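You operate a simulated robot arm through the tools that you are given. There is no shell and no other tool. Be economical: measure what you need, move in short steps, check, and stop when the job is done.

Carry out the task below with a simulated robot arm. There is one attempt and no reset: what you move stays moved.

TASK
Press the teal folded cloth flat and put it back on its board.
Fine: leave the press knob up and the tray out.

It is judged by the outcome, as a careful person would: the job done as asked, and still so three seconds after it is handed in. It fails if anything else is knocked over, pushed out of place, dropped, spilled or broken.

THE ROBOT
A 7-joint arm with a two-finger parallel gripper, fixed in place. Base frame: the origin is at the foot of the arm, x ahead of it, y to its left, z up; the work surface is at about z = 0.828. Lengths are in m, angles in rad, forces in N, time in s.
With the tool pointing down near the work surface it reaches from about 0.24 to 0.68 m from the base axis. Its first joint turns from -1.152 to 1.152 rad. Payload 2.4 kg.
Tool frame: the origin (TCP) lies between the finger pads and is the grasp point; the fingertips stand 0.03 m ahead of it; z points along the fingers, y is the line along which they close. The gripper opens to 0.094 m. The fingers are 0.028 m wide and 0.01 m thick; the gripper's body (0.05 by 0.096 m) begins 0.055 m behind the TCP.
Orientation is told as [roll, pitch, yaw] about the base's x, y, z axes, in that order, counted from this pose: with the fingers straight down and closing along the base's y, the tool's x points along the base's -x, its y along +y and its z along -z.

THE INTERFACE
- The arm moves only by the tool apply_moves. Its argument "targets" is text: rows parted by semicolons, each of 7 numbers parted by spaces: the shift along the base's x, y, z in units of 200 mm (1.0 is 200 mm), then the turn, a rotation vector about the base's x, y, z in units of 120 degrees (1.0 is 120 degrees), then the finger opening in m, from 0 to 0.094. In form: dx dy dz wx wy wz jaw; .... A call has 1 to 12 rows; each row is the pose to reach, as a shift and turn from the pose commanded when the call began. A call with a number of a shift or a turn outside -1 to 1 is refused whole. A row lasts 0.2 s, in which the tool goes at most 0.05 m and 0.15 rad; a call with a longer step from one row to the next is refused whole, and so is a gripper value outside its range. A pose out of reach is approached as far as the arm can. The call stops where the force on the tool passes 50 N (or 10 N more than at its start, if that is more) or the arm is blocked; 0.2 s more then pass. The fingers move at their own pace (about 0.153 m/s each) and stop on an object; they squeeze with about 39 N. The grip force told is the motor's: it shows also when the fingers shut on nothing. Time passes only in rows, and 0.2 s behind the last, so rows that repeat a pose let the fingers close. It gives the time, the measured TCP pose, the force on the tool (base axes), the opening and the grip force at its end, in the units of the frame above (readings bear some noise).
- Cameras (640 x 400 px; columns grow to the right, rows downward): "scene" is fixed at [0.0227, 0.4568, 1.4578]; the picture's right is [-0.90, -0.44, 0.00], its down [-0.19, 0.39, -0.90] and it looks along [0.40, -0.81, -0.44] (base axes); focal length 310 px, centre (320, 200). "wrist" rides on the gripper at [-0.037, 0, -0.058] in the tool frame; the picture's right is [0.00, -1.00, 0.00], its down [0.97, 0.00, -0.24] and it looks along [0.24, 0.00, 0.97] (tool axes); focal length 218 px, centre (320, 200).
- camera(camera): a new picture of that camera. No time passes.
- pixel_to_xyz(camera, pixels): for up to 12 pixels [column, row] of the newest picture of that camera ("zoom" is the newest enlarged one), the place [x, y, z] in the base frame of the surface seen there, good to about 0.003 m. No time passes.
- zoom(camera, box): a new picture of the part [left, top, right, bottom] of that camera's present view, enlarged. No time passes.
- finish_job(): hands the job in; it is judged then, once.

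Work in short steps. Measure before you move; look again where a grasp or a placing could have gone wrong, and mend it. You have 80 turns and 54 pictures in all, those below and enlarged ones among them. Open the gripper and draw the arm clear of the work before you hand the job in, unless the task says otherwise; then end with one line.

The tools are called as name(argument=value, ...) on one line, values as JSON. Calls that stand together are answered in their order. apply_moves: Moves the arm, as the interface text tells. Its arguments: {"type":"object","properties":{"targets":{"type":"string"}},"required":["targets"]} The other tools are called the same way: camera (camera) takes a picture; pixel_to_xyz (camera, pixels) gives the place of the surface under pixels of a picture; zoom (camera, box) takes an enlarged picture of a part of a camera's view; finish_job () hands the job in.

At the start:

```text
t: 0.0
tool_pos: [0.3346, -0.1306, 1.2603]
orientation: [-0.001, 0.0, 0.001]
ft_force: [0.7, -0.7, 0.1]
grip_width: 0.094
finger_force: 0.1
```

scene: 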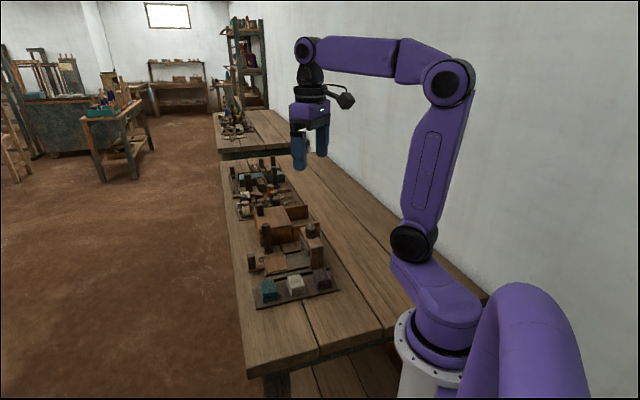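
wrist: 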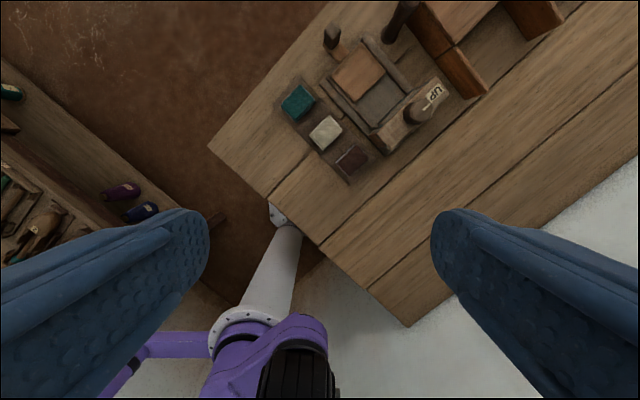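

I'll zoom on the workspace in both views: the cloths around scene (290,280) and wrist (350,110).

zoom(camera="scene", box=[220, 190, 350, 310])

zoom(camera="wrist", box=[260, 0, 580, 200])

```text
3.33 times, centred on (285, 250) of scene
```

zoom: 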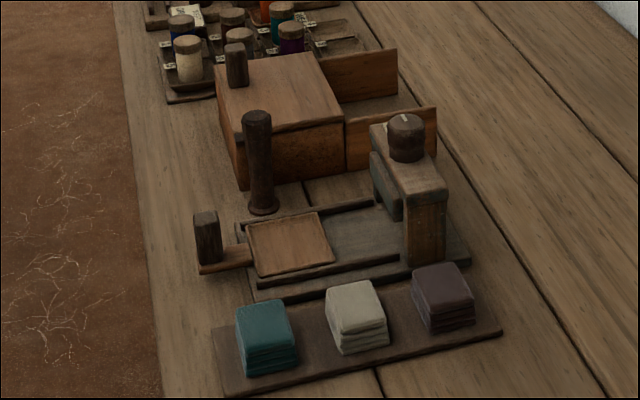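

```text
2.00 times, centred on (420, 100) of wrist
```

zoom: 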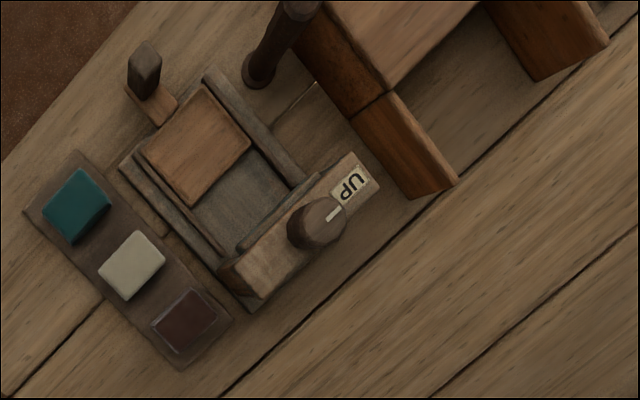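

The tray (out) is at zoom (195,145), its handle at (145,70), the knob with an UP mark at (315,220), and the teal cloth at (75,205). I'll measure these.

pixel_to_xyz(camera="zoom", pixels=[[43, 210], [77, 170], [110, 204], [74, 243], [145, 48], [150, 92], [205, 85], [250, 148], [193, 205], [145, 150], [315, 220], [350, 185]])

pixel_to_xyz(camera="scene", pixels=[[262, 256], [270, 284], [302, 226], [306, 250], [273, 228], [272, 250], [285, 247], [320, 250], [310, 258], [267, 203]])

zoom(camera="scene", box=[255, 215, 335, 275])

```text
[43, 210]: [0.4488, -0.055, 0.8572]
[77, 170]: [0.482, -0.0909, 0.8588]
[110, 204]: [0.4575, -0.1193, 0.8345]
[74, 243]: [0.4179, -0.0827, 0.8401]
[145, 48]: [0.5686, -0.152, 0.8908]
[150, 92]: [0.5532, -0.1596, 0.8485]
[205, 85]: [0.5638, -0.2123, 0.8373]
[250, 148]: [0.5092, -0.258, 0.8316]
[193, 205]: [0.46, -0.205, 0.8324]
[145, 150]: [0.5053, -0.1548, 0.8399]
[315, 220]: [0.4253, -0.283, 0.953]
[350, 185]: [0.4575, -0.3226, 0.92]
```

```text
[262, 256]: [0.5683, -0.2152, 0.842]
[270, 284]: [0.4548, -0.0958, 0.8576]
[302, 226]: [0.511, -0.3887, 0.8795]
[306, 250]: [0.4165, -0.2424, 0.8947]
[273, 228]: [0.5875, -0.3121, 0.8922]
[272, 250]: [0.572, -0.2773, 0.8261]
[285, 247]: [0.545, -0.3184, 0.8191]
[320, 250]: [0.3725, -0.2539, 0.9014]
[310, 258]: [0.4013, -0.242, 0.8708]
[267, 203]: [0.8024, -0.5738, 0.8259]
```

```text
6.67 times, centred on (295, 245) of scene
```

zoom: 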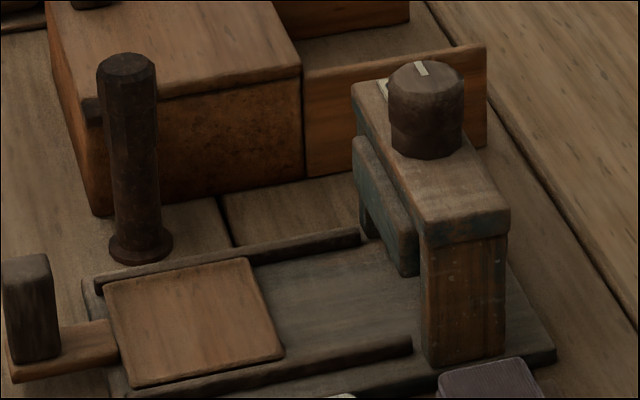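

The press is a rotary knob on a gate, and the tray slides along about (-0.76,-0.65) under it. I'll move above it for a closer look.

apply_moves(targets="0.138 -0.058 -0.13 0 0 0 0.094; 0.276 -0.117 -0.26 0 0 0 0.094; 0.413 -0.175 -0.4 0 0 0 0.094; 0.55 -0.233 -0.53 0 0 0 0.094; 0.69 -0.29 -0.66 0 0 0 0.094; 0.827 -0.35 -0.8 0 0 0 0.094; 0.827 -0.35 -0.8 0 0 0 0.094")

camera(camera="wrist")

```text
t: 1.6
tool_pos: [0.4991, -0.2038, 1.0971]
orientation: [0.0, -0.001, 0.0]
ft_force: [-0.5, 0.5, -0.9]
grip_width: 0.0937
finger_force: 0.0
```

```text
48 pictures are left
```

wrist: 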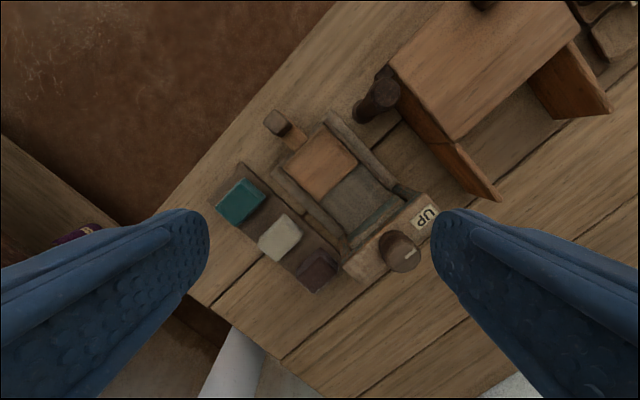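

zoom(camera="wrist", box=[200, 90, 456, 300])

```text
1.90 times, centred on (328, 195) of wrist
```

zoom: 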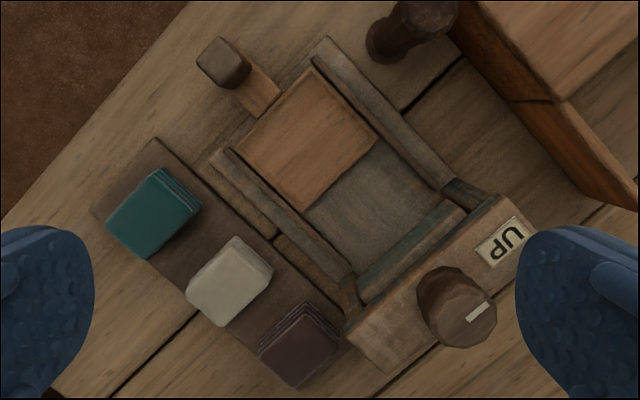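

pixel_to_xyz(camera="zoom", pixels=[[108, 221], [155, 174], [190, 214], [148, 257], [225, 65], [240, 145], [312, 70], [374, 143], [305, 208], [463, 310], [500, 245], [375, 345]])

pixel_to_xyz(camera="zoom", pixels=[[200, 60], [220, 40], [250, 65], [228, 85], [218, 160], [345, 272], [325, 45], [445, 185], [102, 208], [155, 142], [410, 20], [410, 250]])

```text
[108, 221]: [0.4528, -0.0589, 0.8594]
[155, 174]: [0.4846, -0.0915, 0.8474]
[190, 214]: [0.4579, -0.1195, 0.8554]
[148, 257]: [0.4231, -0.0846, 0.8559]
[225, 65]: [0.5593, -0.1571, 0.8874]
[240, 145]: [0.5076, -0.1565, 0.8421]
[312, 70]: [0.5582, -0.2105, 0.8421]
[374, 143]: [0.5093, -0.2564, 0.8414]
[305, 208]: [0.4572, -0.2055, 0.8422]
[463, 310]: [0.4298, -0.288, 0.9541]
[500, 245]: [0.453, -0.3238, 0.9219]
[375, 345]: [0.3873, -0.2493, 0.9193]
```

```text
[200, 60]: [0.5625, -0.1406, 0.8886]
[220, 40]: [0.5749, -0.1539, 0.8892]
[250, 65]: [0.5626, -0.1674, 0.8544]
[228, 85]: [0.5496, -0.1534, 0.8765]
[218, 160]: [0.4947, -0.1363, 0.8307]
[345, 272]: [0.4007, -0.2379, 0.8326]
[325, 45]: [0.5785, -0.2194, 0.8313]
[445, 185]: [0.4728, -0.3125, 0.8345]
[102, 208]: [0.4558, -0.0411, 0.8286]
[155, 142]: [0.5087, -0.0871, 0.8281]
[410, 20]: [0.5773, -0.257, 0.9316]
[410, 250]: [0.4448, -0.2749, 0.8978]
```

Tray centre ≈(0.508,-0.207), slide direction ≈ yaw 43.5°; teal cloth centre ≈(0.4546,-0.0886), top 0.857. I'll hover over it with the jaw turned by 43.5°, so it closes across the row and clear of the cream cloth.

apply_moves(targets="-0.037 0.096 -0.1 0 0 0.0605 0.07; -0.074 0.192 -0.2 0 0 0.121 0.07; -0.111 0.288 -0.35 0 0 0.1815 0.07; -0.148 0.385 -0.48 0 0 0.242 0.07; -0.185 0.481 -0.6 0 0 0.3025 0.07; -0.222 0.577 -0.735 0 0 0.363 0.07; -0.222 0.577 -0.735 0 0 0.363 0.07")

camera(camera="wrist")

```text
t: 3.2
tool_pos: [0.4546, -0.0877, 0.9486]
orientation: [0.002, 0.0, 0.762]
ft_force: [-0.2, -0.5, 0.4]
grip_width: 0.0701
finger_force: 0.1
```

```text
46 pictures are left
```

wrist: 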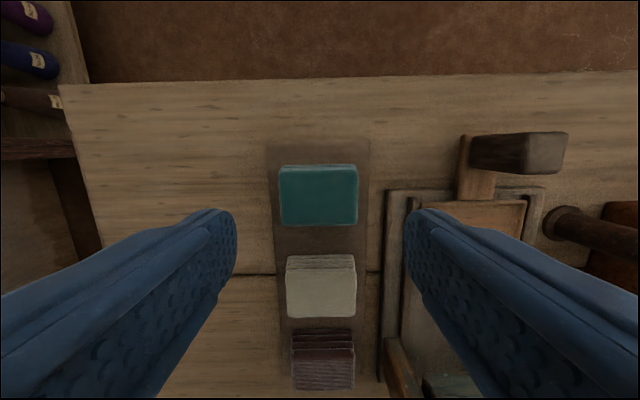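

Well aligned; the teal cloth spans (279,165)-(357,226). Measuring the cloth, board and tray here.

pixel_to_xyz(camera="wrist", pixels=[[282, 172], [355, 172], [355, 221], [282, 221], [318, 197], [320, 242], [318, 150], [365, 200], [275, 200], [376, 200], [410, 205], [470, 210]])

```text
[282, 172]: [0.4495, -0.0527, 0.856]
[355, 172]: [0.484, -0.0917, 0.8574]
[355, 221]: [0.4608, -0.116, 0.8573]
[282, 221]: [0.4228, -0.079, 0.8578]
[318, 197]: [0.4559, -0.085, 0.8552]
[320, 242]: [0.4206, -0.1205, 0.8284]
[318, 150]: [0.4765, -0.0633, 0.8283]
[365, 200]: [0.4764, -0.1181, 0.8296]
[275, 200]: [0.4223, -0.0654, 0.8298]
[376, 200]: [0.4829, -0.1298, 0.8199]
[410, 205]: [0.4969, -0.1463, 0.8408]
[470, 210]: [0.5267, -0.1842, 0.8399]
```

Board top is 0.829 and cloth top 0.857, centred on (0.4545,-0.086). I'll descend to TCP 0.865 and close.

apply_moves(targets="0 0.008 -0.15 0 0 0 0.07; 0 0.008 -0.3 0 0 0 0.07; 0 0.008 -0.418 0 0 0 0.07; 0 0.008 -0.418 0 0 0 0.03; 0 0.008 -0.418 0 0 0 0.03; 0 0.008 -0.418 0 0 0 0.03")

camera(camera="wrist")

```text
t: 4.6
tool_pos: [0.4556, -0.0851, 0.8654]
orientation: [-0.002, -0.001, 0.759]
ft_force: [-3.5, 0.4, 27.9]
grip_width: 0.0589
finger_force: 38.5
```

```text
45 pictures are left
```

wrist: 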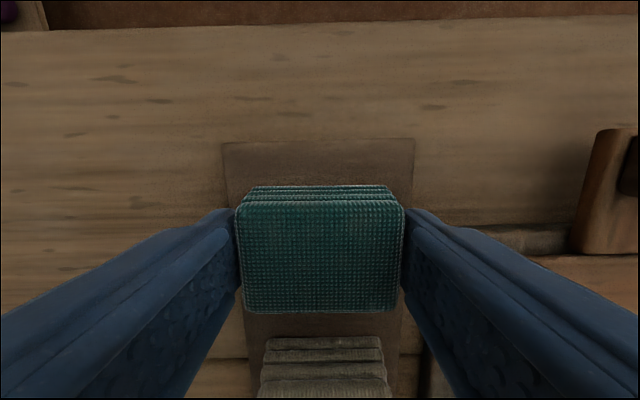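

The fingers stopped on the cloth at 0.059 with 38 N of grip. Lifting straight up and checking.

apply_moves(targets="0 0 0.1 0 0 0 0.03; 0 0 0.25 0 0 0 0.03; 0 0 0.4 0 0 0 0.03; 0 0 0.4 0 0 0 0.03")

camera(camera="wrist")

```text
t: 5.6
tool_pos: [0.4548, -0.0837, 0.9462]
orientation: [0.001, -0.001, 0.759]
ft_force: [0.0, -0.5, -0.2]
grip_width: 0.0586
finger_force: 38.8
```

```text
44 pictures are left
```

wrist: 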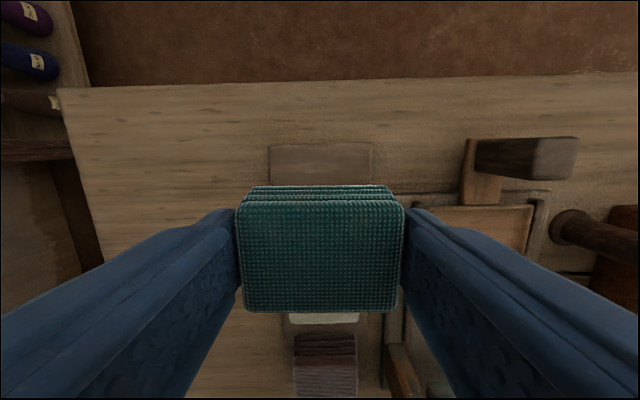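

Held. Moving over the tray centre (0.508,-0.207).

apply_moves(targets="0.067 -0.153 0.04 0 0 0 0.03; 0.133 -0.306 0.04 0 0 0 0.03; 0.2 -0.459 0.04 0 0 0 0.03; 0.266 -0.612 0.04 0 0 0 0.03; 0.266 -0.612 0.04 0 0 0 0.03")

camera(camera="wrist")

zoom(camera="scene", box=[235, 195, 345, 295])

```text
t: 6.8
tool_pos: [0.5073, -0.2037, 0.9539]
orientation: [0.0, 0.0, 0.762]
ft_force: [-0.4, -0.4, 0.0]
grip_width: 0.0588
finger_force: 38.9
```

```text
43 pictures are left
```

wrist: 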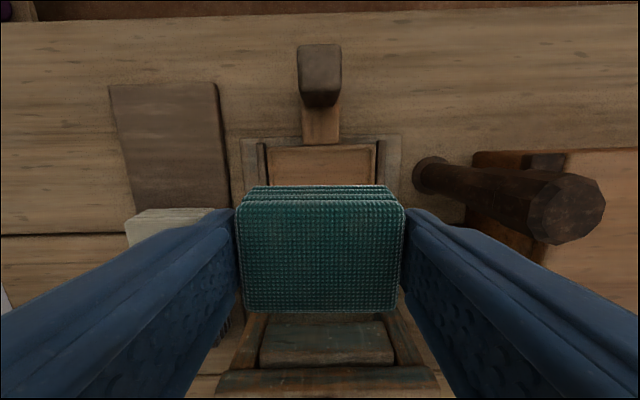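

```text
4.00 times, centred on (290, 245) of scene
```

zoom: 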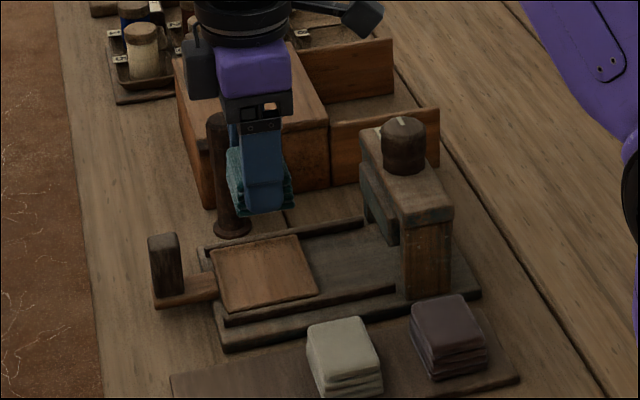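

Aligned with the tray (its visible edge runs cols 267-375). Checking the rail and peg heights before lowering.

pixel_to_xyz(camera="wrist", pixels=[[262, 160], [382, 160], [270, 152], [374, 148], [322, 165], [320, 60], [325, 345], [330, 380], [575, 210]])

```text
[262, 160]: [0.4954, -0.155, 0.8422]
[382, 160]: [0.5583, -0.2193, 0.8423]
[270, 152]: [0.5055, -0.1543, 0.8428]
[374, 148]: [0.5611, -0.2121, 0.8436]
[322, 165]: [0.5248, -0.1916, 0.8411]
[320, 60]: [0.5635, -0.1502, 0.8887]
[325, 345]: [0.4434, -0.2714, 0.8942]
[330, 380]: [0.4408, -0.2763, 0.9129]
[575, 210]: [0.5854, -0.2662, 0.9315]
```

Rails and tray are at 0.842. Lowering to TCP 0.878 (tips at 0.848), then releasing.

apply_moves(targets="0.003 -0.015 -0.15 0 0 0 0.03; 0.003 -0.015 -0.3 0 0 0 0.03; 0.003 -0.015 -0.38 0 0 0 0.03; 0.003 -0.015 -0.38 0 0 0 0.03")

```text
t: 7.8
tool_pos: [0.5091, -0.2093, 0.8791]
orientation: [-0.002, -0.001, 0.76]
ft_force: [0.1, -0.2, -0.1]
grip_width: 0.0586
finger_force: 39.6
```

No contact yet; I'll lower 2 mm more, then open.

apply_moves(targets="0 0 -0.012 0 0 0 0.03; 0 0 -0.012 0 0 0 0.072; 0 0 -0.012 0 0 0 0.072; 0 0 0.15 0 0 0 0.072; 0 0 0.35 0 0 0 0.072; 0 0 0.5 0 0 0 0.072;  0 0 0.5 0 0 0 0.072")

camera(camera="wrist")

zoom(camera="scene", box=[235, 195, 345, 295])

```text
t: 9.4
tool_pos: [0.5109, -0.2091, 0.9807]
orientation: [0.0, 0.001, 0.761]
ft_force: [-0.8, -0.3, 0.3]
grip_width: 0.0722
finger_force: 0.0
```

```text
41 pictures are left
```

wrist: 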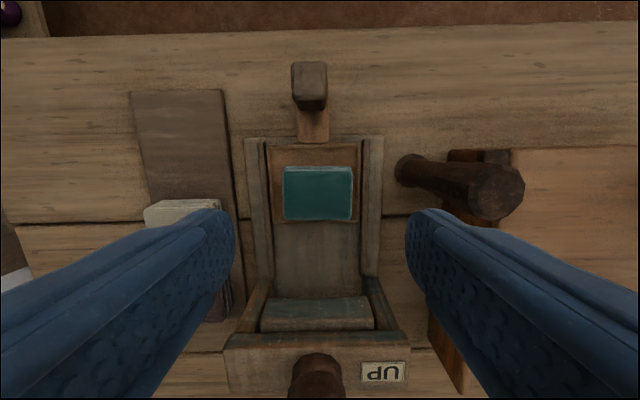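

```text
4.00 times, centred on (290, 245) of scene
```

zoom: 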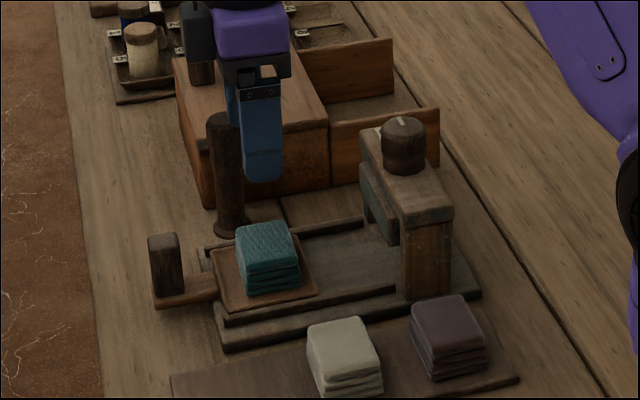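

The cloth sits centred on the tray. Next is the tray handle post at wrist (310,85); measuring it.

pixel_to_xyz(camera="wrist", pixels=[[294, 100], [324, 100], [309, 70], [310, 90], [312, 125], [282, 190], [352, 195], [318, 215], [317, 172], [318, 330], [318, 310], [318, 370]])

```text
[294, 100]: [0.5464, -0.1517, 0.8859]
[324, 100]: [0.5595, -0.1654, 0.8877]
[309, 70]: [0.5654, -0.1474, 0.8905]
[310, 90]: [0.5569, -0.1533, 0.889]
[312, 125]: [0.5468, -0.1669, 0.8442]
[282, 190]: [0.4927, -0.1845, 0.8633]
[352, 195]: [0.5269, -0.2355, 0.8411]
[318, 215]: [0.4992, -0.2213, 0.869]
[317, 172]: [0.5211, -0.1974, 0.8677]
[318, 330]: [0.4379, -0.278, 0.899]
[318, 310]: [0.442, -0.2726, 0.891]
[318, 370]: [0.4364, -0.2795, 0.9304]
```

Gripping the post at (0.561,-0.152): moving above it first, then down to TCP z 0.885, and closing.

apply_moves(targets="0.125 0.143 0 0 0 0 0.072; 0.25 0.285 0 0 0 0 0.072; 0.25 0.285 -0.2 0 0 0 0.072; 0.25 0.285 -0.4 0 0 0 0.072; 0.25 0.285 -0.48 0 0 0 0.072; 0.25 0.285 -0.48 0 0 0 0.072")

camera(camera="wrist")

```text
t: 10.8
tool_pos: [0.5583, -0.1497, 0.8847]
orientation: [-0.001, 0.001, 0.76]
ft_force: [0.1, 0.2, -0.1]
grip_width: 0.072
finger_force: 0.1
```

```text
39 pictures are left
```

wrist: 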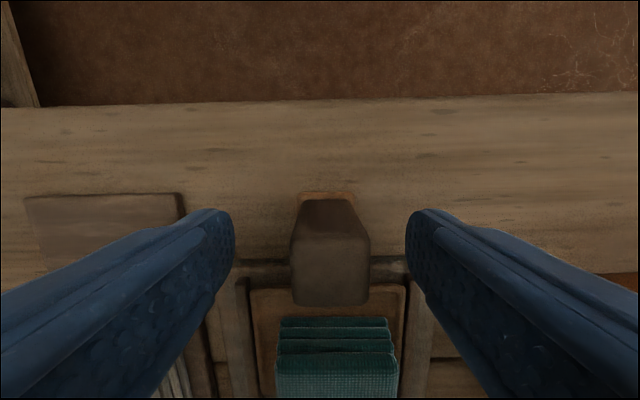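

The post is about 10 px right of centre, roughly 2.5 mm. I'll correct that and close.

apply_moves(targets="0.009 -0.009 0 0 0 0 0.072; 0.009 -0.009 0 0 0 0 0.01; 0.009 -0.009 0 0 0 0 0.01; 0.009 -0.009 0 0 0 0 0.01")

```text
t: 11.8
tool_pos: [0.5617, -0.1539, 0.8846]
orientation: [0.001, 0.0, 0.761]
ft_force: [-3.5, 4.0, 2.8]
grip_width: 0.0241
finger_force: 45.3
```

Post gripped (0.024). Pushing 0.10 m along (-0.724,-0.690) in gentle steps.

apply_moves(targets="-0.036 -0.0345 0 0 0 0 0.01; -0.09 -0.086 0 0 0 0 0.01; -0.145 -0.138 0 0 0 0 0.01; -0.2 -0.19 0 0 0 0 0.01; -0.253 -0.2415 0 0 0 0 0.01; -0.31 -0.295 0 0 0 0 0.01; -0.362 -0.345 0 0 0 0 0.01; -0.362 -0.345 0 0 0 0 0.01")

camera(camera="wrist")

zoom(camera="scene", box=[235, 195, 345, 295])

```text
t: 13.6
tool_pos: [0.4891, -0.2241, 0.8849]
orientation: [-0.006, -0.002, 0.76]
ft_force: [14.0, -13.8, 15.4]
grip_width: 0.0243
finger_force: 44.6
```

```text
38 pictures are left
```

wrist: 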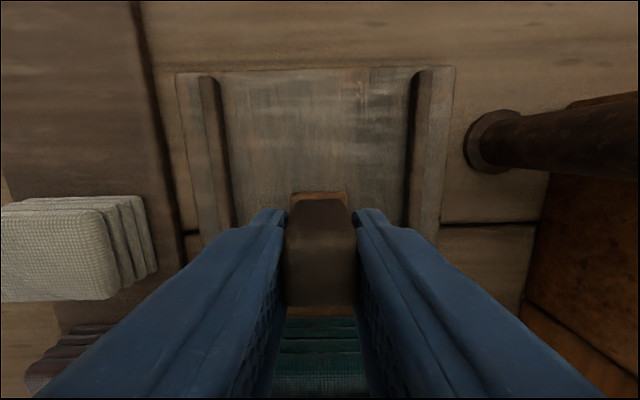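

```text
4.00 times, centred on (290, 245) of scene
```

zoom: 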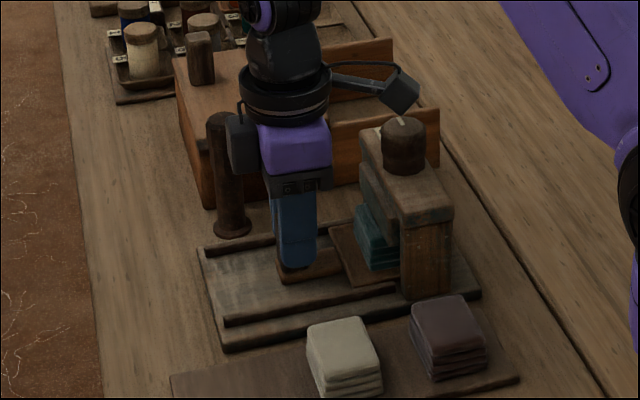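

Tray moved 0.10 m, cloth entering under the platen, with a little side force. Continuing by small steps with a slight lateral correction until it stops.

apply_moves(targets="-0.007 -0.032 0 0 0 0 0.01; -0.025 -0.049 0 0 0 0 0.01; -0.025 -0.049 0 0 0 0 0.01")

zoom(camera="scene", box=[255, 205, 335, 275])

```text
t: 14.4
tool_pos: [0.4814, -0.2311, 0.8832]
orientation: [0.005, 0.003, 0.762]
ft_force: [-8.3, 8.7, 35.4]
grip_width: 0.0242
finger_force: 45.0
```

```text
5.71 times, centred on (295, 240) of scene
```

zoom: 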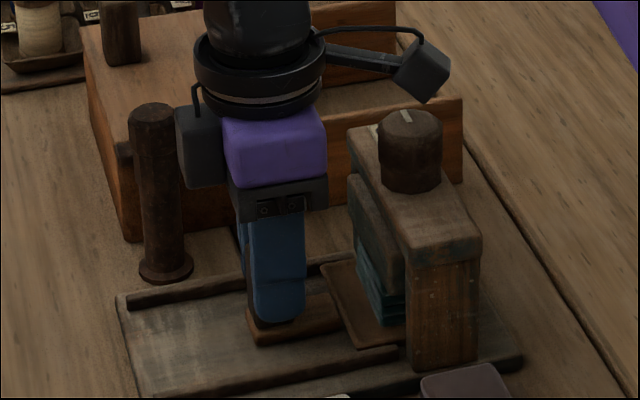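

Now at ≈0.111 m. Nudging another 8 mm, slightly up to relieve the vertical force, to find the end stop.

apply_moves(targets="-0.014 -0.012 0.005 0 0 0 0.01; -0.03 -0.026 0.005 0 0 0 0.01; -0.03 -0.026 0.005 0 0 0 0.01")

zoom(camera="scene", box=[255, 205, 335, 275])

camera(camera="wrist")

```text
t: 15.2
tool_pos: [0.4768, -0.2381, 0.884]
orientation: [0.003, 0.002, 0.762]
ft_force: [-13.0, 14.0, 25.0]
grip_width: 0.0241
finger_force: 44.8
```

```text
5.71 times, centred on (295, 240) of scene
```

zoom: 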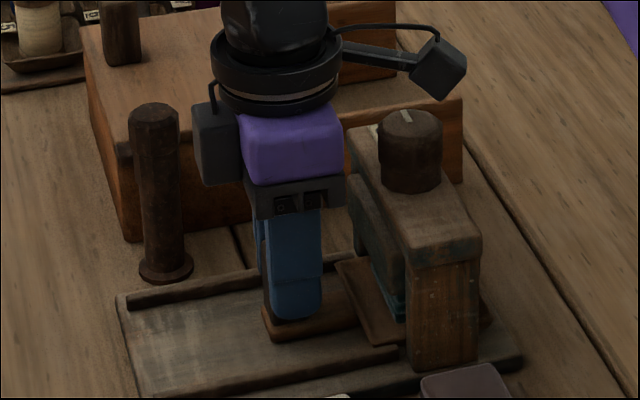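

```text
34 pictures are left
```

wrist: 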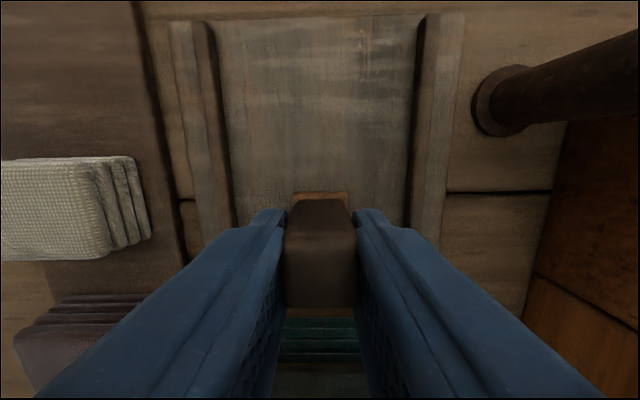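

Total travel ≈0.119 m with no hard stop felt. I'll release, rise clear and look at how the cloth lines up with the platen.

apply_moves(targets="0 0 0 0 0 0 0.06; 0 0 0 0 0 0 0.06; 0.02 0.02 0.2 0 0 0 0.06; 0.04 0.04 0.42 0 0 0 0.06; 0.06 0.06 0.65 0 0 0 0.06; 0.06 0.06 0.85 0 0 0 0.06; 0.06 0.06 0.85 0 0 0 0.06")

camera(camera="wrist")

zoom(camera="scene", box=[265, 210, 335, 270])

```text
t: 16.8
tool_pos: [0.489, -0.2243, 1.0512]
orientation: [0.001, 0.0, 0.761]
ft_force: [-0.2, 0.2, -0.1]
grip_width: 0.0601
finger_force: 0.0
```

```text
33 pictures are left
```

wrist: 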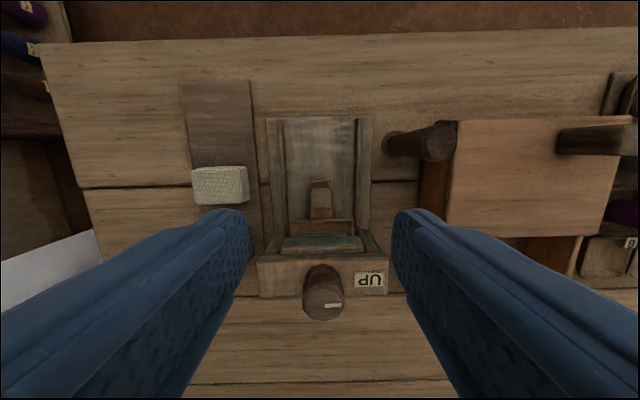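

```text
6.67 times, centred on (300, 240) of scene
```

zoom: 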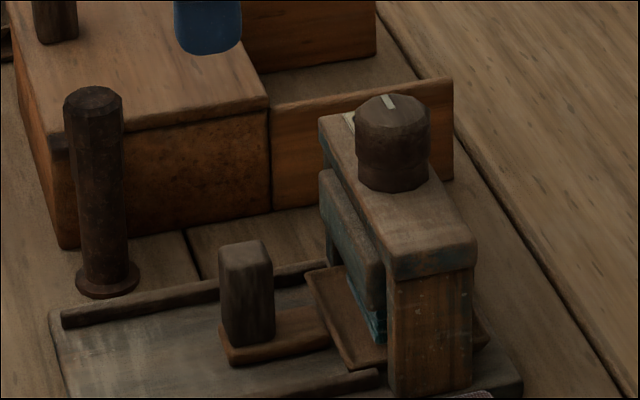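

Measuring tray rear edge, platen, beam and knob from this view.

pixel_to_xyz(camera="wrist", pixels=[[322, 222], [322, 228], [322, 238], [322, 247], [322, 258], [280, 280], [280, 294], [323, 285], [324, 305], [340, 306], [320, 195], [370, 280]])

zoom(camera="wrist", box=[250, 160, 400, 330])

```text
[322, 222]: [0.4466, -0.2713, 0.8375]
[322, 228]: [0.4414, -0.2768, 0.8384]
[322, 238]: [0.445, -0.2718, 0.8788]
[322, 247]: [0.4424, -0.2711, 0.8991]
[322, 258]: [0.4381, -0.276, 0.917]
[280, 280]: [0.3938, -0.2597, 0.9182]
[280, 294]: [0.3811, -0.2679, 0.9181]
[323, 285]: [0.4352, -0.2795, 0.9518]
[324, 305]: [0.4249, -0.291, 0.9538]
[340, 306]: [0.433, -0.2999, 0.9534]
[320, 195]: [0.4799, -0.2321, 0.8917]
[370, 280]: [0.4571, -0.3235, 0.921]
```

```text
2.35 times, centred on (325, 245) of wrist
```

zoom: 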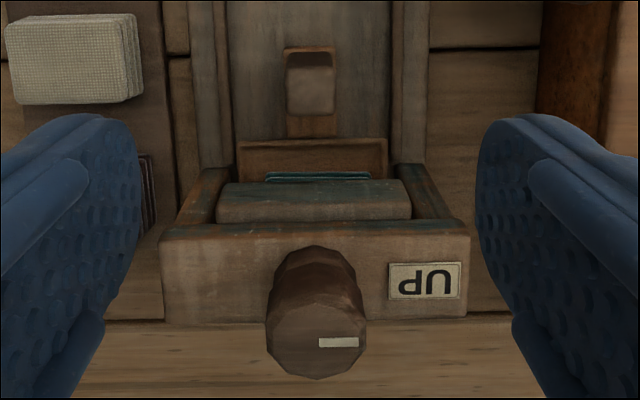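

Cloth lines up with the platen (it peeks out barely behind it). The knob is at (0.4249,-0.2905), top 0.954, about 34 mm across. Moving over it and down to TCP 0.958.

apply_moves(targets="-0.16 -0.165 0 0 0 0 0.07; -0.32 -0.331 0 0 0 0 0.07; -0.32 -0.331 -0.15 0 0 0 0.07; -0.32 -0.331 -0.15 0 0 0 0.07")

camera(camera="wrist")

```text
t: 17.8
tool_pos: [0.425, -0.2917, 1.0254]
orientation: [0.002, 0.0, 0.76]
ft_force: [0.3, 0.3, 0.0]
grip_width: 0.0699
finger_force: 0.1
```

```text
30 pictures are left
```

wrist: 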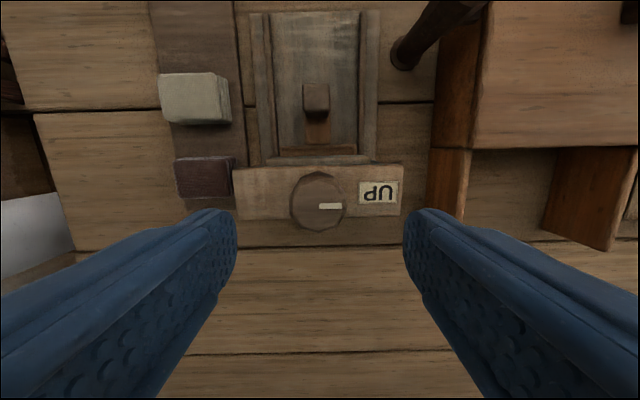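

pixel_to_xyz(camera="wrist", pixels=[[293, 203], [341, 203], [317, 180], [317, 228], [317, 204], [317, 176]])

```text
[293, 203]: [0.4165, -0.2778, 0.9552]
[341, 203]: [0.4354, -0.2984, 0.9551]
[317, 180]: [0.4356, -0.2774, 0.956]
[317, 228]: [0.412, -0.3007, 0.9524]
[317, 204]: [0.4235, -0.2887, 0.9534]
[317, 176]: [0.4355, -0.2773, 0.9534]
```

Knob centre ≈(0.4245,-0.2887). Shifting 2.5 mm, lowering to 0.958 and closing on it.

apply_moves(targets="-0.003 0.012 -0.17 0 0 0 0.07; -0.003 0.012 -0.337 0 0 0 0.07; -0.003 0.012 -0.337 0 0 0 0.02; -0.003 0.012 -0.337 0 0 0 0.02; -0.003 0.012 -0.337 0 0 0 0.02")

```text
t: 19.0
tool_pos: [0.4243, -0.2892, 0.9572]
orientation: [0.0, 0.0, 0.758]
ft_force: [6.7, -6.6, -4.4]
grip_width: 0.038
finger_force: 45.2
```

Knob gripped (0.038). Turning 33° clockwise as a trial.

apply_moves(targets="0 0 0 0 0 -0.04 0.02; 0 0 0 0 0 -0.1 0.02; 0 0 0 0 0 -0.16 0.02; 0 0 0 0 0 -0.22 0.02; 0 0 0 0 0 -0.28 0.02; 0 0 0 0 0 -0.28 0.02")

zoom(camera="scene", box=[265, 210, 335, 270])

camera(camera="wrist")

```text
t: 20.4
tool_pos: [0.4246, -0.2902, 0.9574]
orientation: [0.002, 0.001, 0.17]
ft_force: [-1.4, -1.4, -0.7]
grip_width: 0.0379
finger_force: 45.0
```

```text
6.67 times, centred on (300, 240) of scene
```

zoom: 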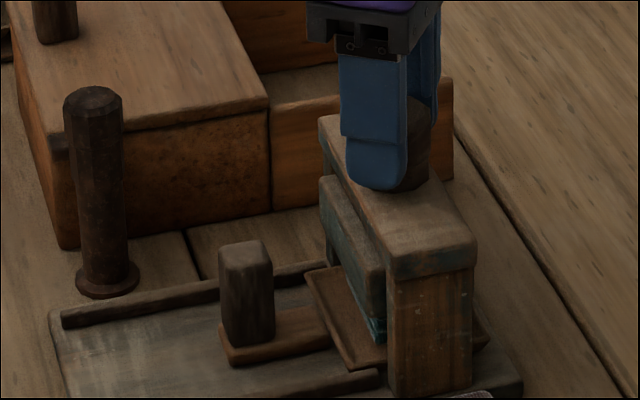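

```text
28 pictures are left
```

wrist: 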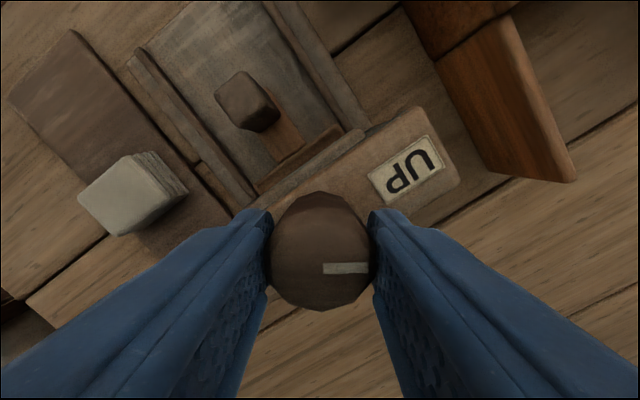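

The knob turns (the pointer follows the jaw) and the platen seems to have dropped a little (its top edge from y 168 to 175). Turning further clockwise to 90° total.

apply_moves(targets="0 0 0 0 0 -0.06 0.02; 0 0 0 0 0 -0.12 0.02; 0 0 0 0 0 -0.18 0.02; 0 0 0 0 0 -0.24 0.02; 0 0 0 0 0 -0.3 0.02; 0 0 0 0 0 -0.36 0.02; 0 0 0 0 0 -0.42 0.02; 0 0 0 0 0 -0.47 0.02; 0 0 0 0 0 -0.47 0.02")

zoom(camera="scene", box=[265, 210, 335, 270])

```text
t: 22.4
tool_pos: [0.4238, -0.2912, 0.9567]
orientation: [0.001, 0.003, -0.814]
ft_force: [-6.1, -7.0, -14.7]
grip_width: 0.0379
finger_force: 45.6
```

```text
6.67 times, centred on (300, 240) of scene
```

zoom: 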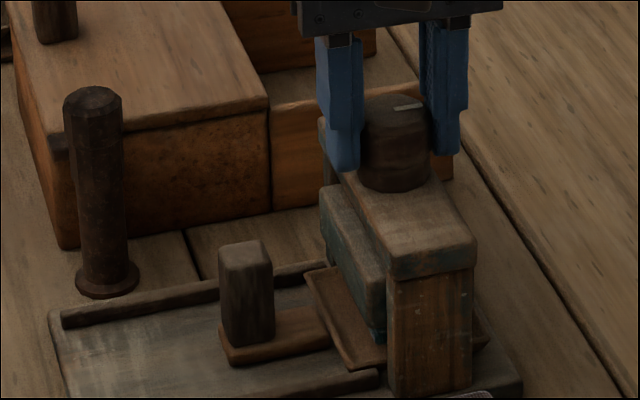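

Platen is descending steadily (top edge now at y≈185). Continuing 60° more.

apply_moves(targets="0 0 0 0 0 -0.06 0.02; 0 0 0 0 0 -0.12 0.02; 0 0 0 0 0 -0.18 0.02; 0 0 0 0 0 -0.24 0.02; 0 0 0 0 0 -0.3 0.02; 0 0 0 0 0 -0.36 0.02; 0 0 0 0 0 -0.42 0.02; 0 0 0 0 0 -0.48 0.02; 0 0 0 0 0 -0.48 0.02")

zoom(camera="scene", box=[265, 210, 335, 270])

```text
t: 24.4
tool_pos: [0.4244, -0.2891, 0.9576]
orientation: [0.0, 0.0, -1.817]
ft_force: [-10.4, 0.8, 4.7]
grip_width: 0.0375
finger_force: 45.1
```

```text
6.67 times, centred on (300, 240) of scene
```

zoom: 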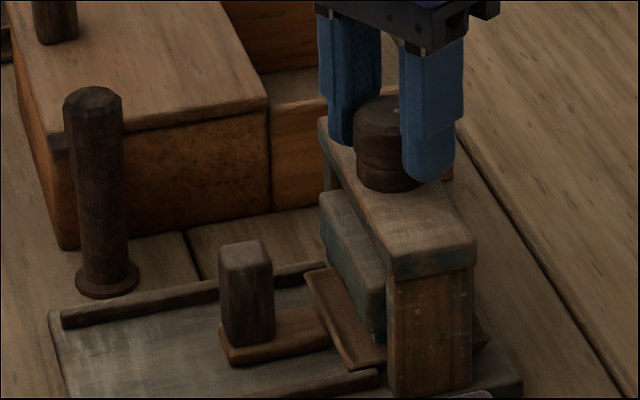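

Platen keeps dropping and the cloth is nearly hidden. Another 32° (to 180° total), watching for resistance.

apply_moves(targets="0 0 0 0 0 -0.06 0.02; 0 0 0 0 0 -0.12 0.02; 0 0 0 0 0 -0.18 0.02; 0 0 0 0 0 -0.24 0.02; 0 0 0 0 0 -0.28 0.02; 0 0 0 0 0 -0.28 0.02")

camera(camera="wrist")

zoom(camera="scene", box=[265, 210, 335, 270])

```text
t: 25.8
tool_pos: [0.425, -0.2891, 0.9577]
orientation: [0.001, 0.0, -2.403]
ft_force: [1.9, -0.8, -7.4]
grip_width: 0.0371
finger_force: 44.4
```

```text
25 pictures are left
```

wrist: 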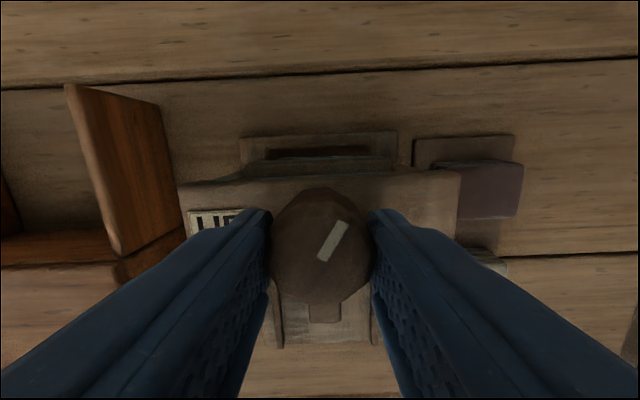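

```text
6.67 times, centred on (300, 240) of scene
```

zoom: 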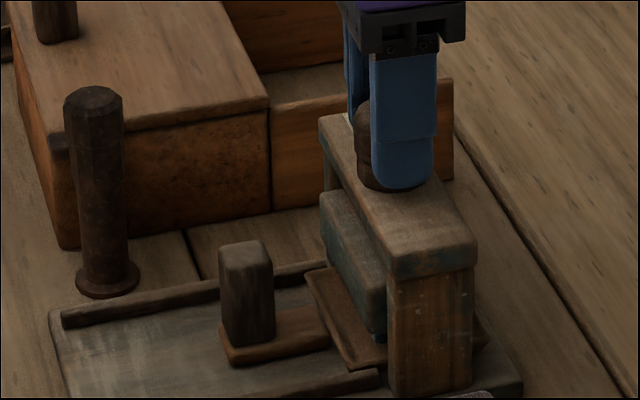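

The pointer lags the jaw by ~60°: the knob hit its lower stop at ~120° and the jaw slipped, so the platen is fully down. Now turning back counter-clockwise.

apply_moves(targets="0 0 0 0 0 0 0.02; 0 0 0 0 0 0.06 0.02; 0 0 0 0 0 0.12 0.02; 0 0 0 0 0 0.18 0.02; 0 0 0 0 0 0.24 0.02; 0 0 0 0 0 0.3 0.02; 0 0 0 0 0 0.36 0.02; 0 0 0 0 0 0.42 0.02; 0 0 0 0 0 0.48 0.02; 0 0 0 0 0 0.54 0.02; 0 0 0 0 0 0.6 0.02; 0 0 0 0 0 0.66 0.02")

camera(camera="wrist")

```text
t: 28.4
tool_pos: [0.4244, -0.2885, 0.9588]
orientation: [-0.002, 0.001, -1.017]
ft_force: [-18.3, 12.2, 15.3]
grip_width: 0.037
finger_force: 44.8
```

```text
23 pictures are left
```

wrist: 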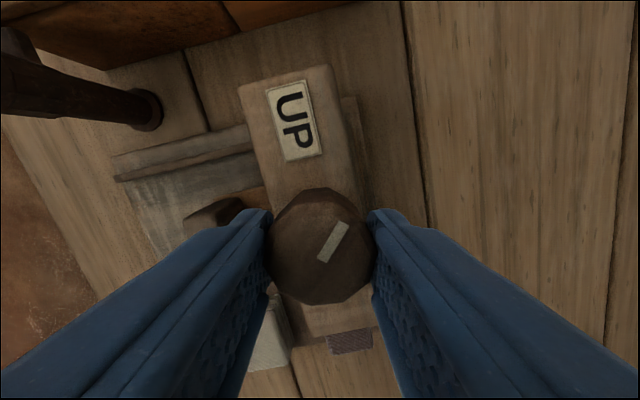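

The pointer still lags UP by about 46°. Continuing 52° to reach the upper stop.

apply_moves(targets="0 0 0 0 0 0.06 0.02; 0 0 0 0 0 0.12 0.02; 0 0 0 0 0 0.18 0.02; 0 0 0 0 0 0.24 0.02; 0 0 0 0 0 0.3 0.02; 0 0 0 0 0 0.36 0.02; 0 0 0 0 0 0.42 0.02; 0 0 0 0 0 0.42 0.02")

camera(camera="wrist")

zoom(camera="scene", box=[265, 210, 335, 270])

```text
t: 30.2
tool_pos: [0.4251, -0.2896, 0.9568]
orientation: [0.002, -0.001, -0.141]
ft_force: [-5.6, -4.9, 10.5]
grip_width: 0.0358
finger_force: 45.1
```

```text
22 pictures are left
```

wrist: 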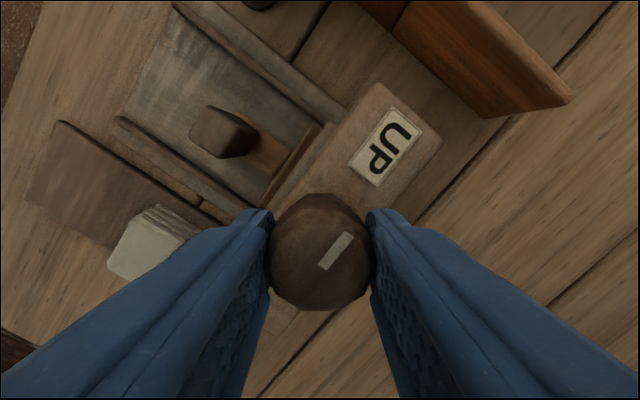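

```text
6.67 times, centred on (300, 240) of scene
```

zoom: 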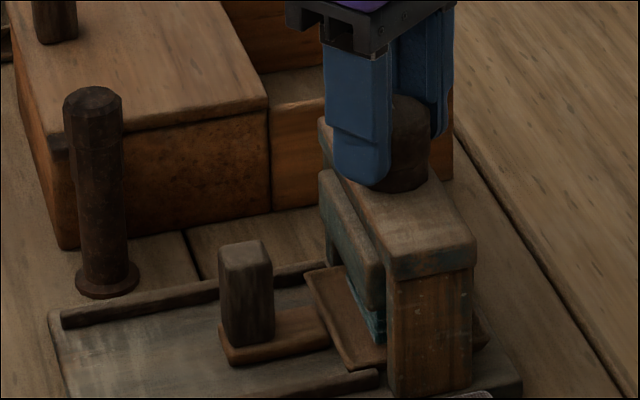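

Platen is back up and the pointer parallels UP. Releasing, rising and restoring the yaw, then checking the cloth.

apply_moves(targets="0 0 0 0 0 0 0.07; 0 0 0 0 0 0 0.07; 0 0 0.2 0 0 0.04 0.07; 0.05 0.05 0.4 0 0 0.1 0.07; 0.12 0.12 0.5 0 0 0.16 0.07; 0.19 0.19 0.5 0 0 0.22 0.07; 0.26 0.25 0.5 0 0 0.28 0.07; 0.33 0.31 0.5 0 0 0.34 0.07; 0.33 0.31 0.5 0 0 0.4 0.07; 0.33 0.31 0.5 0 0 0.431 0.07; 0.33 0.31 0.5 0 0 0.431 0.07")

camera(camera="wrist")

zoom(camera="scene", box=[265, 210, 335, 270])

```text
t: 32.6
tool_pos: [0.4909, -0.228, 1.0576]
orientation: [-0.001, 0.0, 0.765]
ft_force: [0.2, 0.4, -1.3]
grip_width: 0.0704
finger_force: 0.2
```

```text
20 pictures are left
```

wrist: 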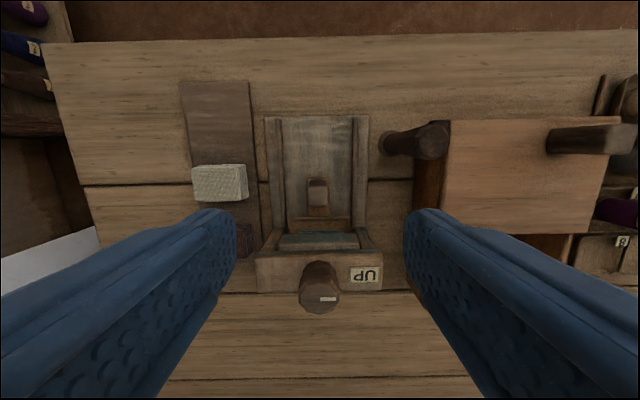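

```text
6.67 times, centred on (300, 240) of scene
```

zoom: 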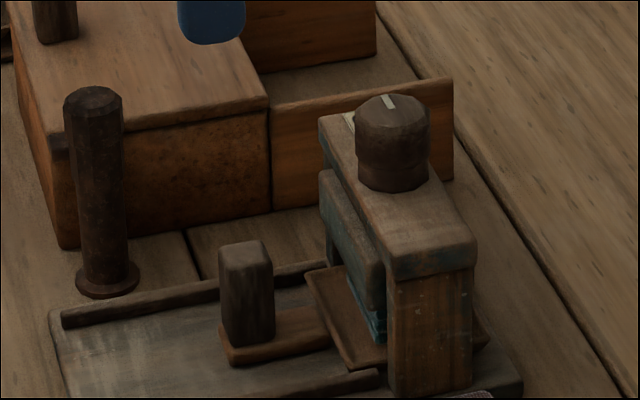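

Knob at UP. Now to grip the handle post (318,190) again; measuring it.

pixel_to_xyz(camera="wrist", pixels=[[308, 198], [327, 198], [318, 184], [318, 195], [318, 203], [318, 224]])

```text
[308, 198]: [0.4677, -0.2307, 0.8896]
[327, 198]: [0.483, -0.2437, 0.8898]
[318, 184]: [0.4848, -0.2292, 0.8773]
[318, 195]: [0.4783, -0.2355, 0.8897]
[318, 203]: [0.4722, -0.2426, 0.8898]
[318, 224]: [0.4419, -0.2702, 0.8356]
```

Post centre ≈(0.477,-0.237). Descending around it and gripping.

apply_moves(targets="-0.07 -0.045 -0.15 0 0 0 0.06; -0.07 -0.045 -0.35 0 0 0 0.06; -0.07 -0.045 -0.55 0 0 0 0.06; -0.07 -0.045 -0.72 0 0 0 0.06; -0.07 -0.045 -0.86 0 0 0 0.06; -0.07 -0.045 -0.86 0 0 0 0.01; -0.07 -0.045 -0.86 0 0 0 0.01; -0.07 -0.045 -0.86 0 0 0 0.01")

```text
t: 34.4
tool_pos: [0.4757, -0.2403, 0.8861]
orientation: [-0.003, 0.0, 0.76]
ft_force: [15.4, -12.6, -12.6]
grip_width: 0.0245
finger_force: 45.1
```

Gripped. Pulling the tray back out 0.118 m with a 1 mm side correction.

apply_moves(targets="0.037 0.03 0 0 0 0 0.01; 0.09 0.08 0 0 0 0 0.01; 0.143 0.131 0 0 0 0 0.01; 0.196 0.182 0 0 0 0 0.01; 0.249 0.234 0 0 0 0 0.01; 0.302 0.286 0 0 0 0 0.01; 0.355 0.338 0 0 0 0 0.01; 0.4 0.381 0 0 0 0 0.01; 0.428 0.408 0 0 0 0 0.01; 0.428 0.408 0 0 0 0 0.01")

zoom(camera="scene", box=[245, 205, 335, 285])

```text
t: 36.6
tool_pos: [0.5596, -0.1532, 0.8874]
orientation: [0.004, 0.004, 0.763]
ft_force: [-10.6, -0.3, 4.8]
grip_width: 0.0249
finger_force: 45.4
```

```text
5.00 times, centred on (290, 245) of scene
```

zoom: 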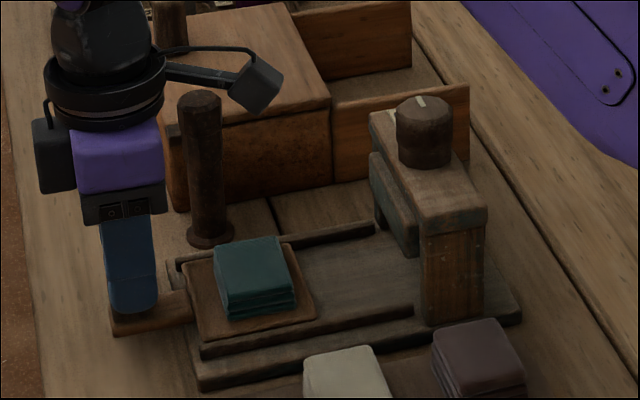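

The cloth looks thinner. Releasing the post, rising and measuring.

apply_moves(targets="0 0 0 0 0 0 0.07; 0 0 0 0 0 0 0.07; 0 0 0.2 0 0 0 0.07; 0 0 0.4 0 0 0 0.07; -0.12 -0.13 0.45 0 0 0 0.07; -0.25 -0.27 0.45 0 0 0 0.07; -0.25 -0.27 0.45 0 0 0 0.07")

camera(camera="wrist")

```text
t: 38.2
tool_pos: [0.5118, -0.2078, 0.9759]
orientation: [-0.001, 0.001, 0.762]
ft_force: [-0.1, 0.2, -0.3]
grip_width: 0.0699
finger_force: 0.0
```

```text
17 pictures are left
```

wrist: 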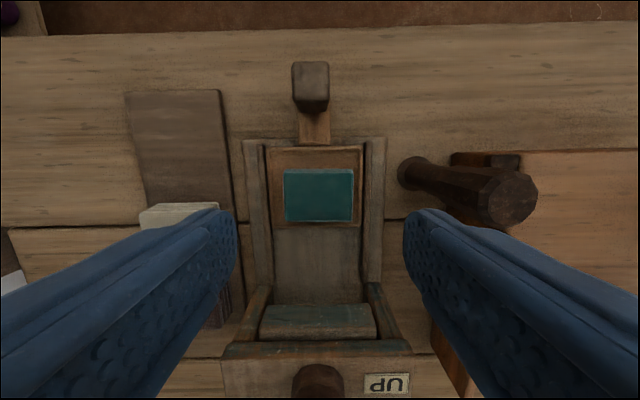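

pixel_to_xyz(camera="wrist", pixels=[[287, 176], [350, 176], [349, 217], [287, 217], [318, 196], [318, 205], [318, 157], [275, 200], [358, 200], [318, 190]])

zoom(camera="scene", box=[265, 240, 315, 285])

```text
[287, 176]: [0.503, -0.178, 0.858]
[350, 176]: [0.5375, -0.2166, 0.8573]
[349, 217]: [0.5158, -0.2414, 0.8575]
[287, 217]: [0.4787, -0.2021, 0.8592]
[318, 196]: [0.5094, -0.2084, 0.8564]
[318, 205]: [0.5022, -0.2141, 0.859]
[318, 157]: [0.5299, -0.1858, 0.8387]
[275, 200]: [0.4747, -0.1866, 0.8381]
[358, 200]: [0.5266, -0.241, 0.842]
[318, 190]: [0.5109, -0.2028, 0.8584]
```

```text
8.89 times, centred on (290, 262) of scene
```

zoom: 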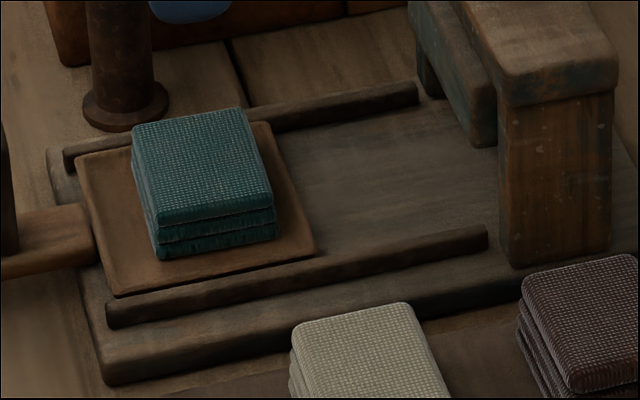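

The cloth went from ~28 mm to ~18 mm thick. To tell whether the knob reached its real stop rather than slipping against the cloth, I'll turn it again with the press empty and compare the range and platen height.

apply_moves(targets="0 0 0.2 0 0 0 0.07; 0 0 0.3 0 0 0 0.07; -0.15 -0.14 0.3 0 0 0 0.07; -0.3 -0.28 0.3 0 0 0 0.07; -0.437 -0.409 0.3 0 0 0 0.07; -0.437 -0.409 0.1 0 0 0 0.07; -0.437 -0.409 -0.093 0 0 0 0.07; -0.437 -0.409 -0.093 0 0 0 0.07; -0.437 -0.409 -0.093 0 0 0 0.02; -0.437 -0.409 -0.093 0 0 0 0.02; -0.437 -0.409 -0.093 0 0 0 0.02")

```text
t: 40.6
tool_pos: [0.4252, -0.2875, 0.9581]
orientation: [-0.001, 0.001, 0.763]
ft_force: [2.7, -3.6, -8.3]
grip_width: 0.0377
finger_force: 45.0
```

Gripped. Turning 130° clockwise over two calls.

apply_moves(targets="0 0 0 0 0 -0.06 0.02; 0 0 0 0 0 -0.12 0.02; 0 0 0 0 0 -0.18 0.02; 0 0 0 0 0 -0.24 0.02; 0 0 0 0 0 -0.3 0.02; 0 0 0 0 0 -0.36 0.02; 0 0 0 0 0 -0.42 0.02; 0 0 0 0 0 -0.48 0.02; 0 0 0 0 0 -0.54 0.02; 0 0 0 0 0 -0.6 0.02; 0 0 0 0 0 -0.66 0.02; 0 0 0 0 0 -0.72 0.02")

apply_moves(targets="0 0 0 0 0 -0.06 0.02; 0 0 0 0 0 -0.12 0.02; 0 0 0 0 0 -0.18 0.02; 0 0 0 0 0 -0.24 0.02; 0 0 0 0 0 -0.3 0.02; 0 0 0 0 0 -0.36 0.02; 0 0 0 0 0 -0.42 0.02; 0 0 0 0 0 -0.48 0.02; 0 0 0 0 0 -0.54 0.02; 0 0 0 0 0 -0.6 0.02; 0 0 0 0 0 -0.66 0.02; 0 0 0 0 0 -0.72 0.02")

camera(camera="wrist")

zoom(camera="scene", box=[265, 210, 335, 270])

```text
t: 43.2
tool_pos: [0.4268, -0.2913, 0.9573]
orientation: [0.001, -0.002, -0.75]
ft_force: [16.8, -0.2, 4.5]
grip_width: 0.0379
finger_force: 45.0
```

```text
t: 45.8
tool_pos: [0.4239, -0.29, 0.9571]
orientation: [-0.002, 0.001, -2.256]
ft_force: [-8.0, 2.7, 0.8]
grip_width: 0.0357
finger_force: 44.8
```

```text
15 pictures are left
```

wrist: 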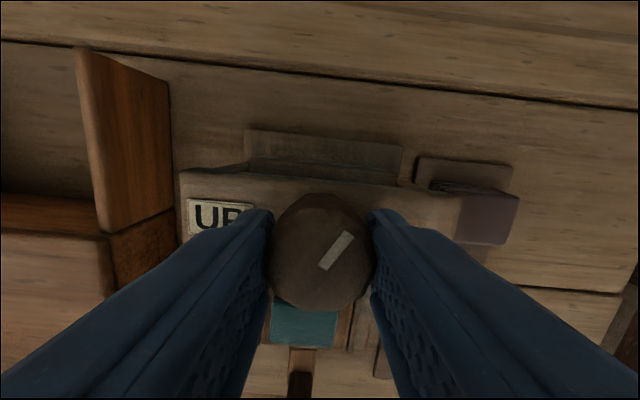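

```text
6.67 times, centred on (300, 240) of scene
```

zoom: 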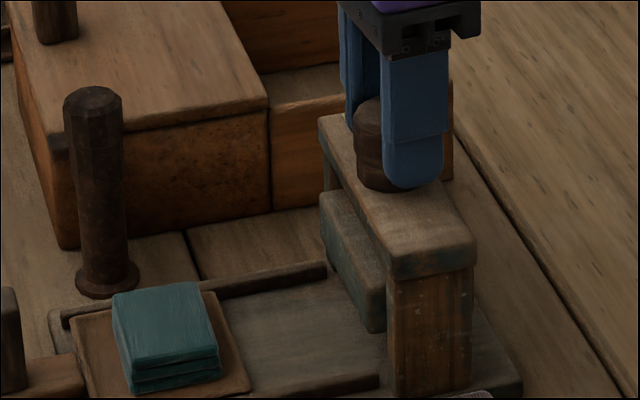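

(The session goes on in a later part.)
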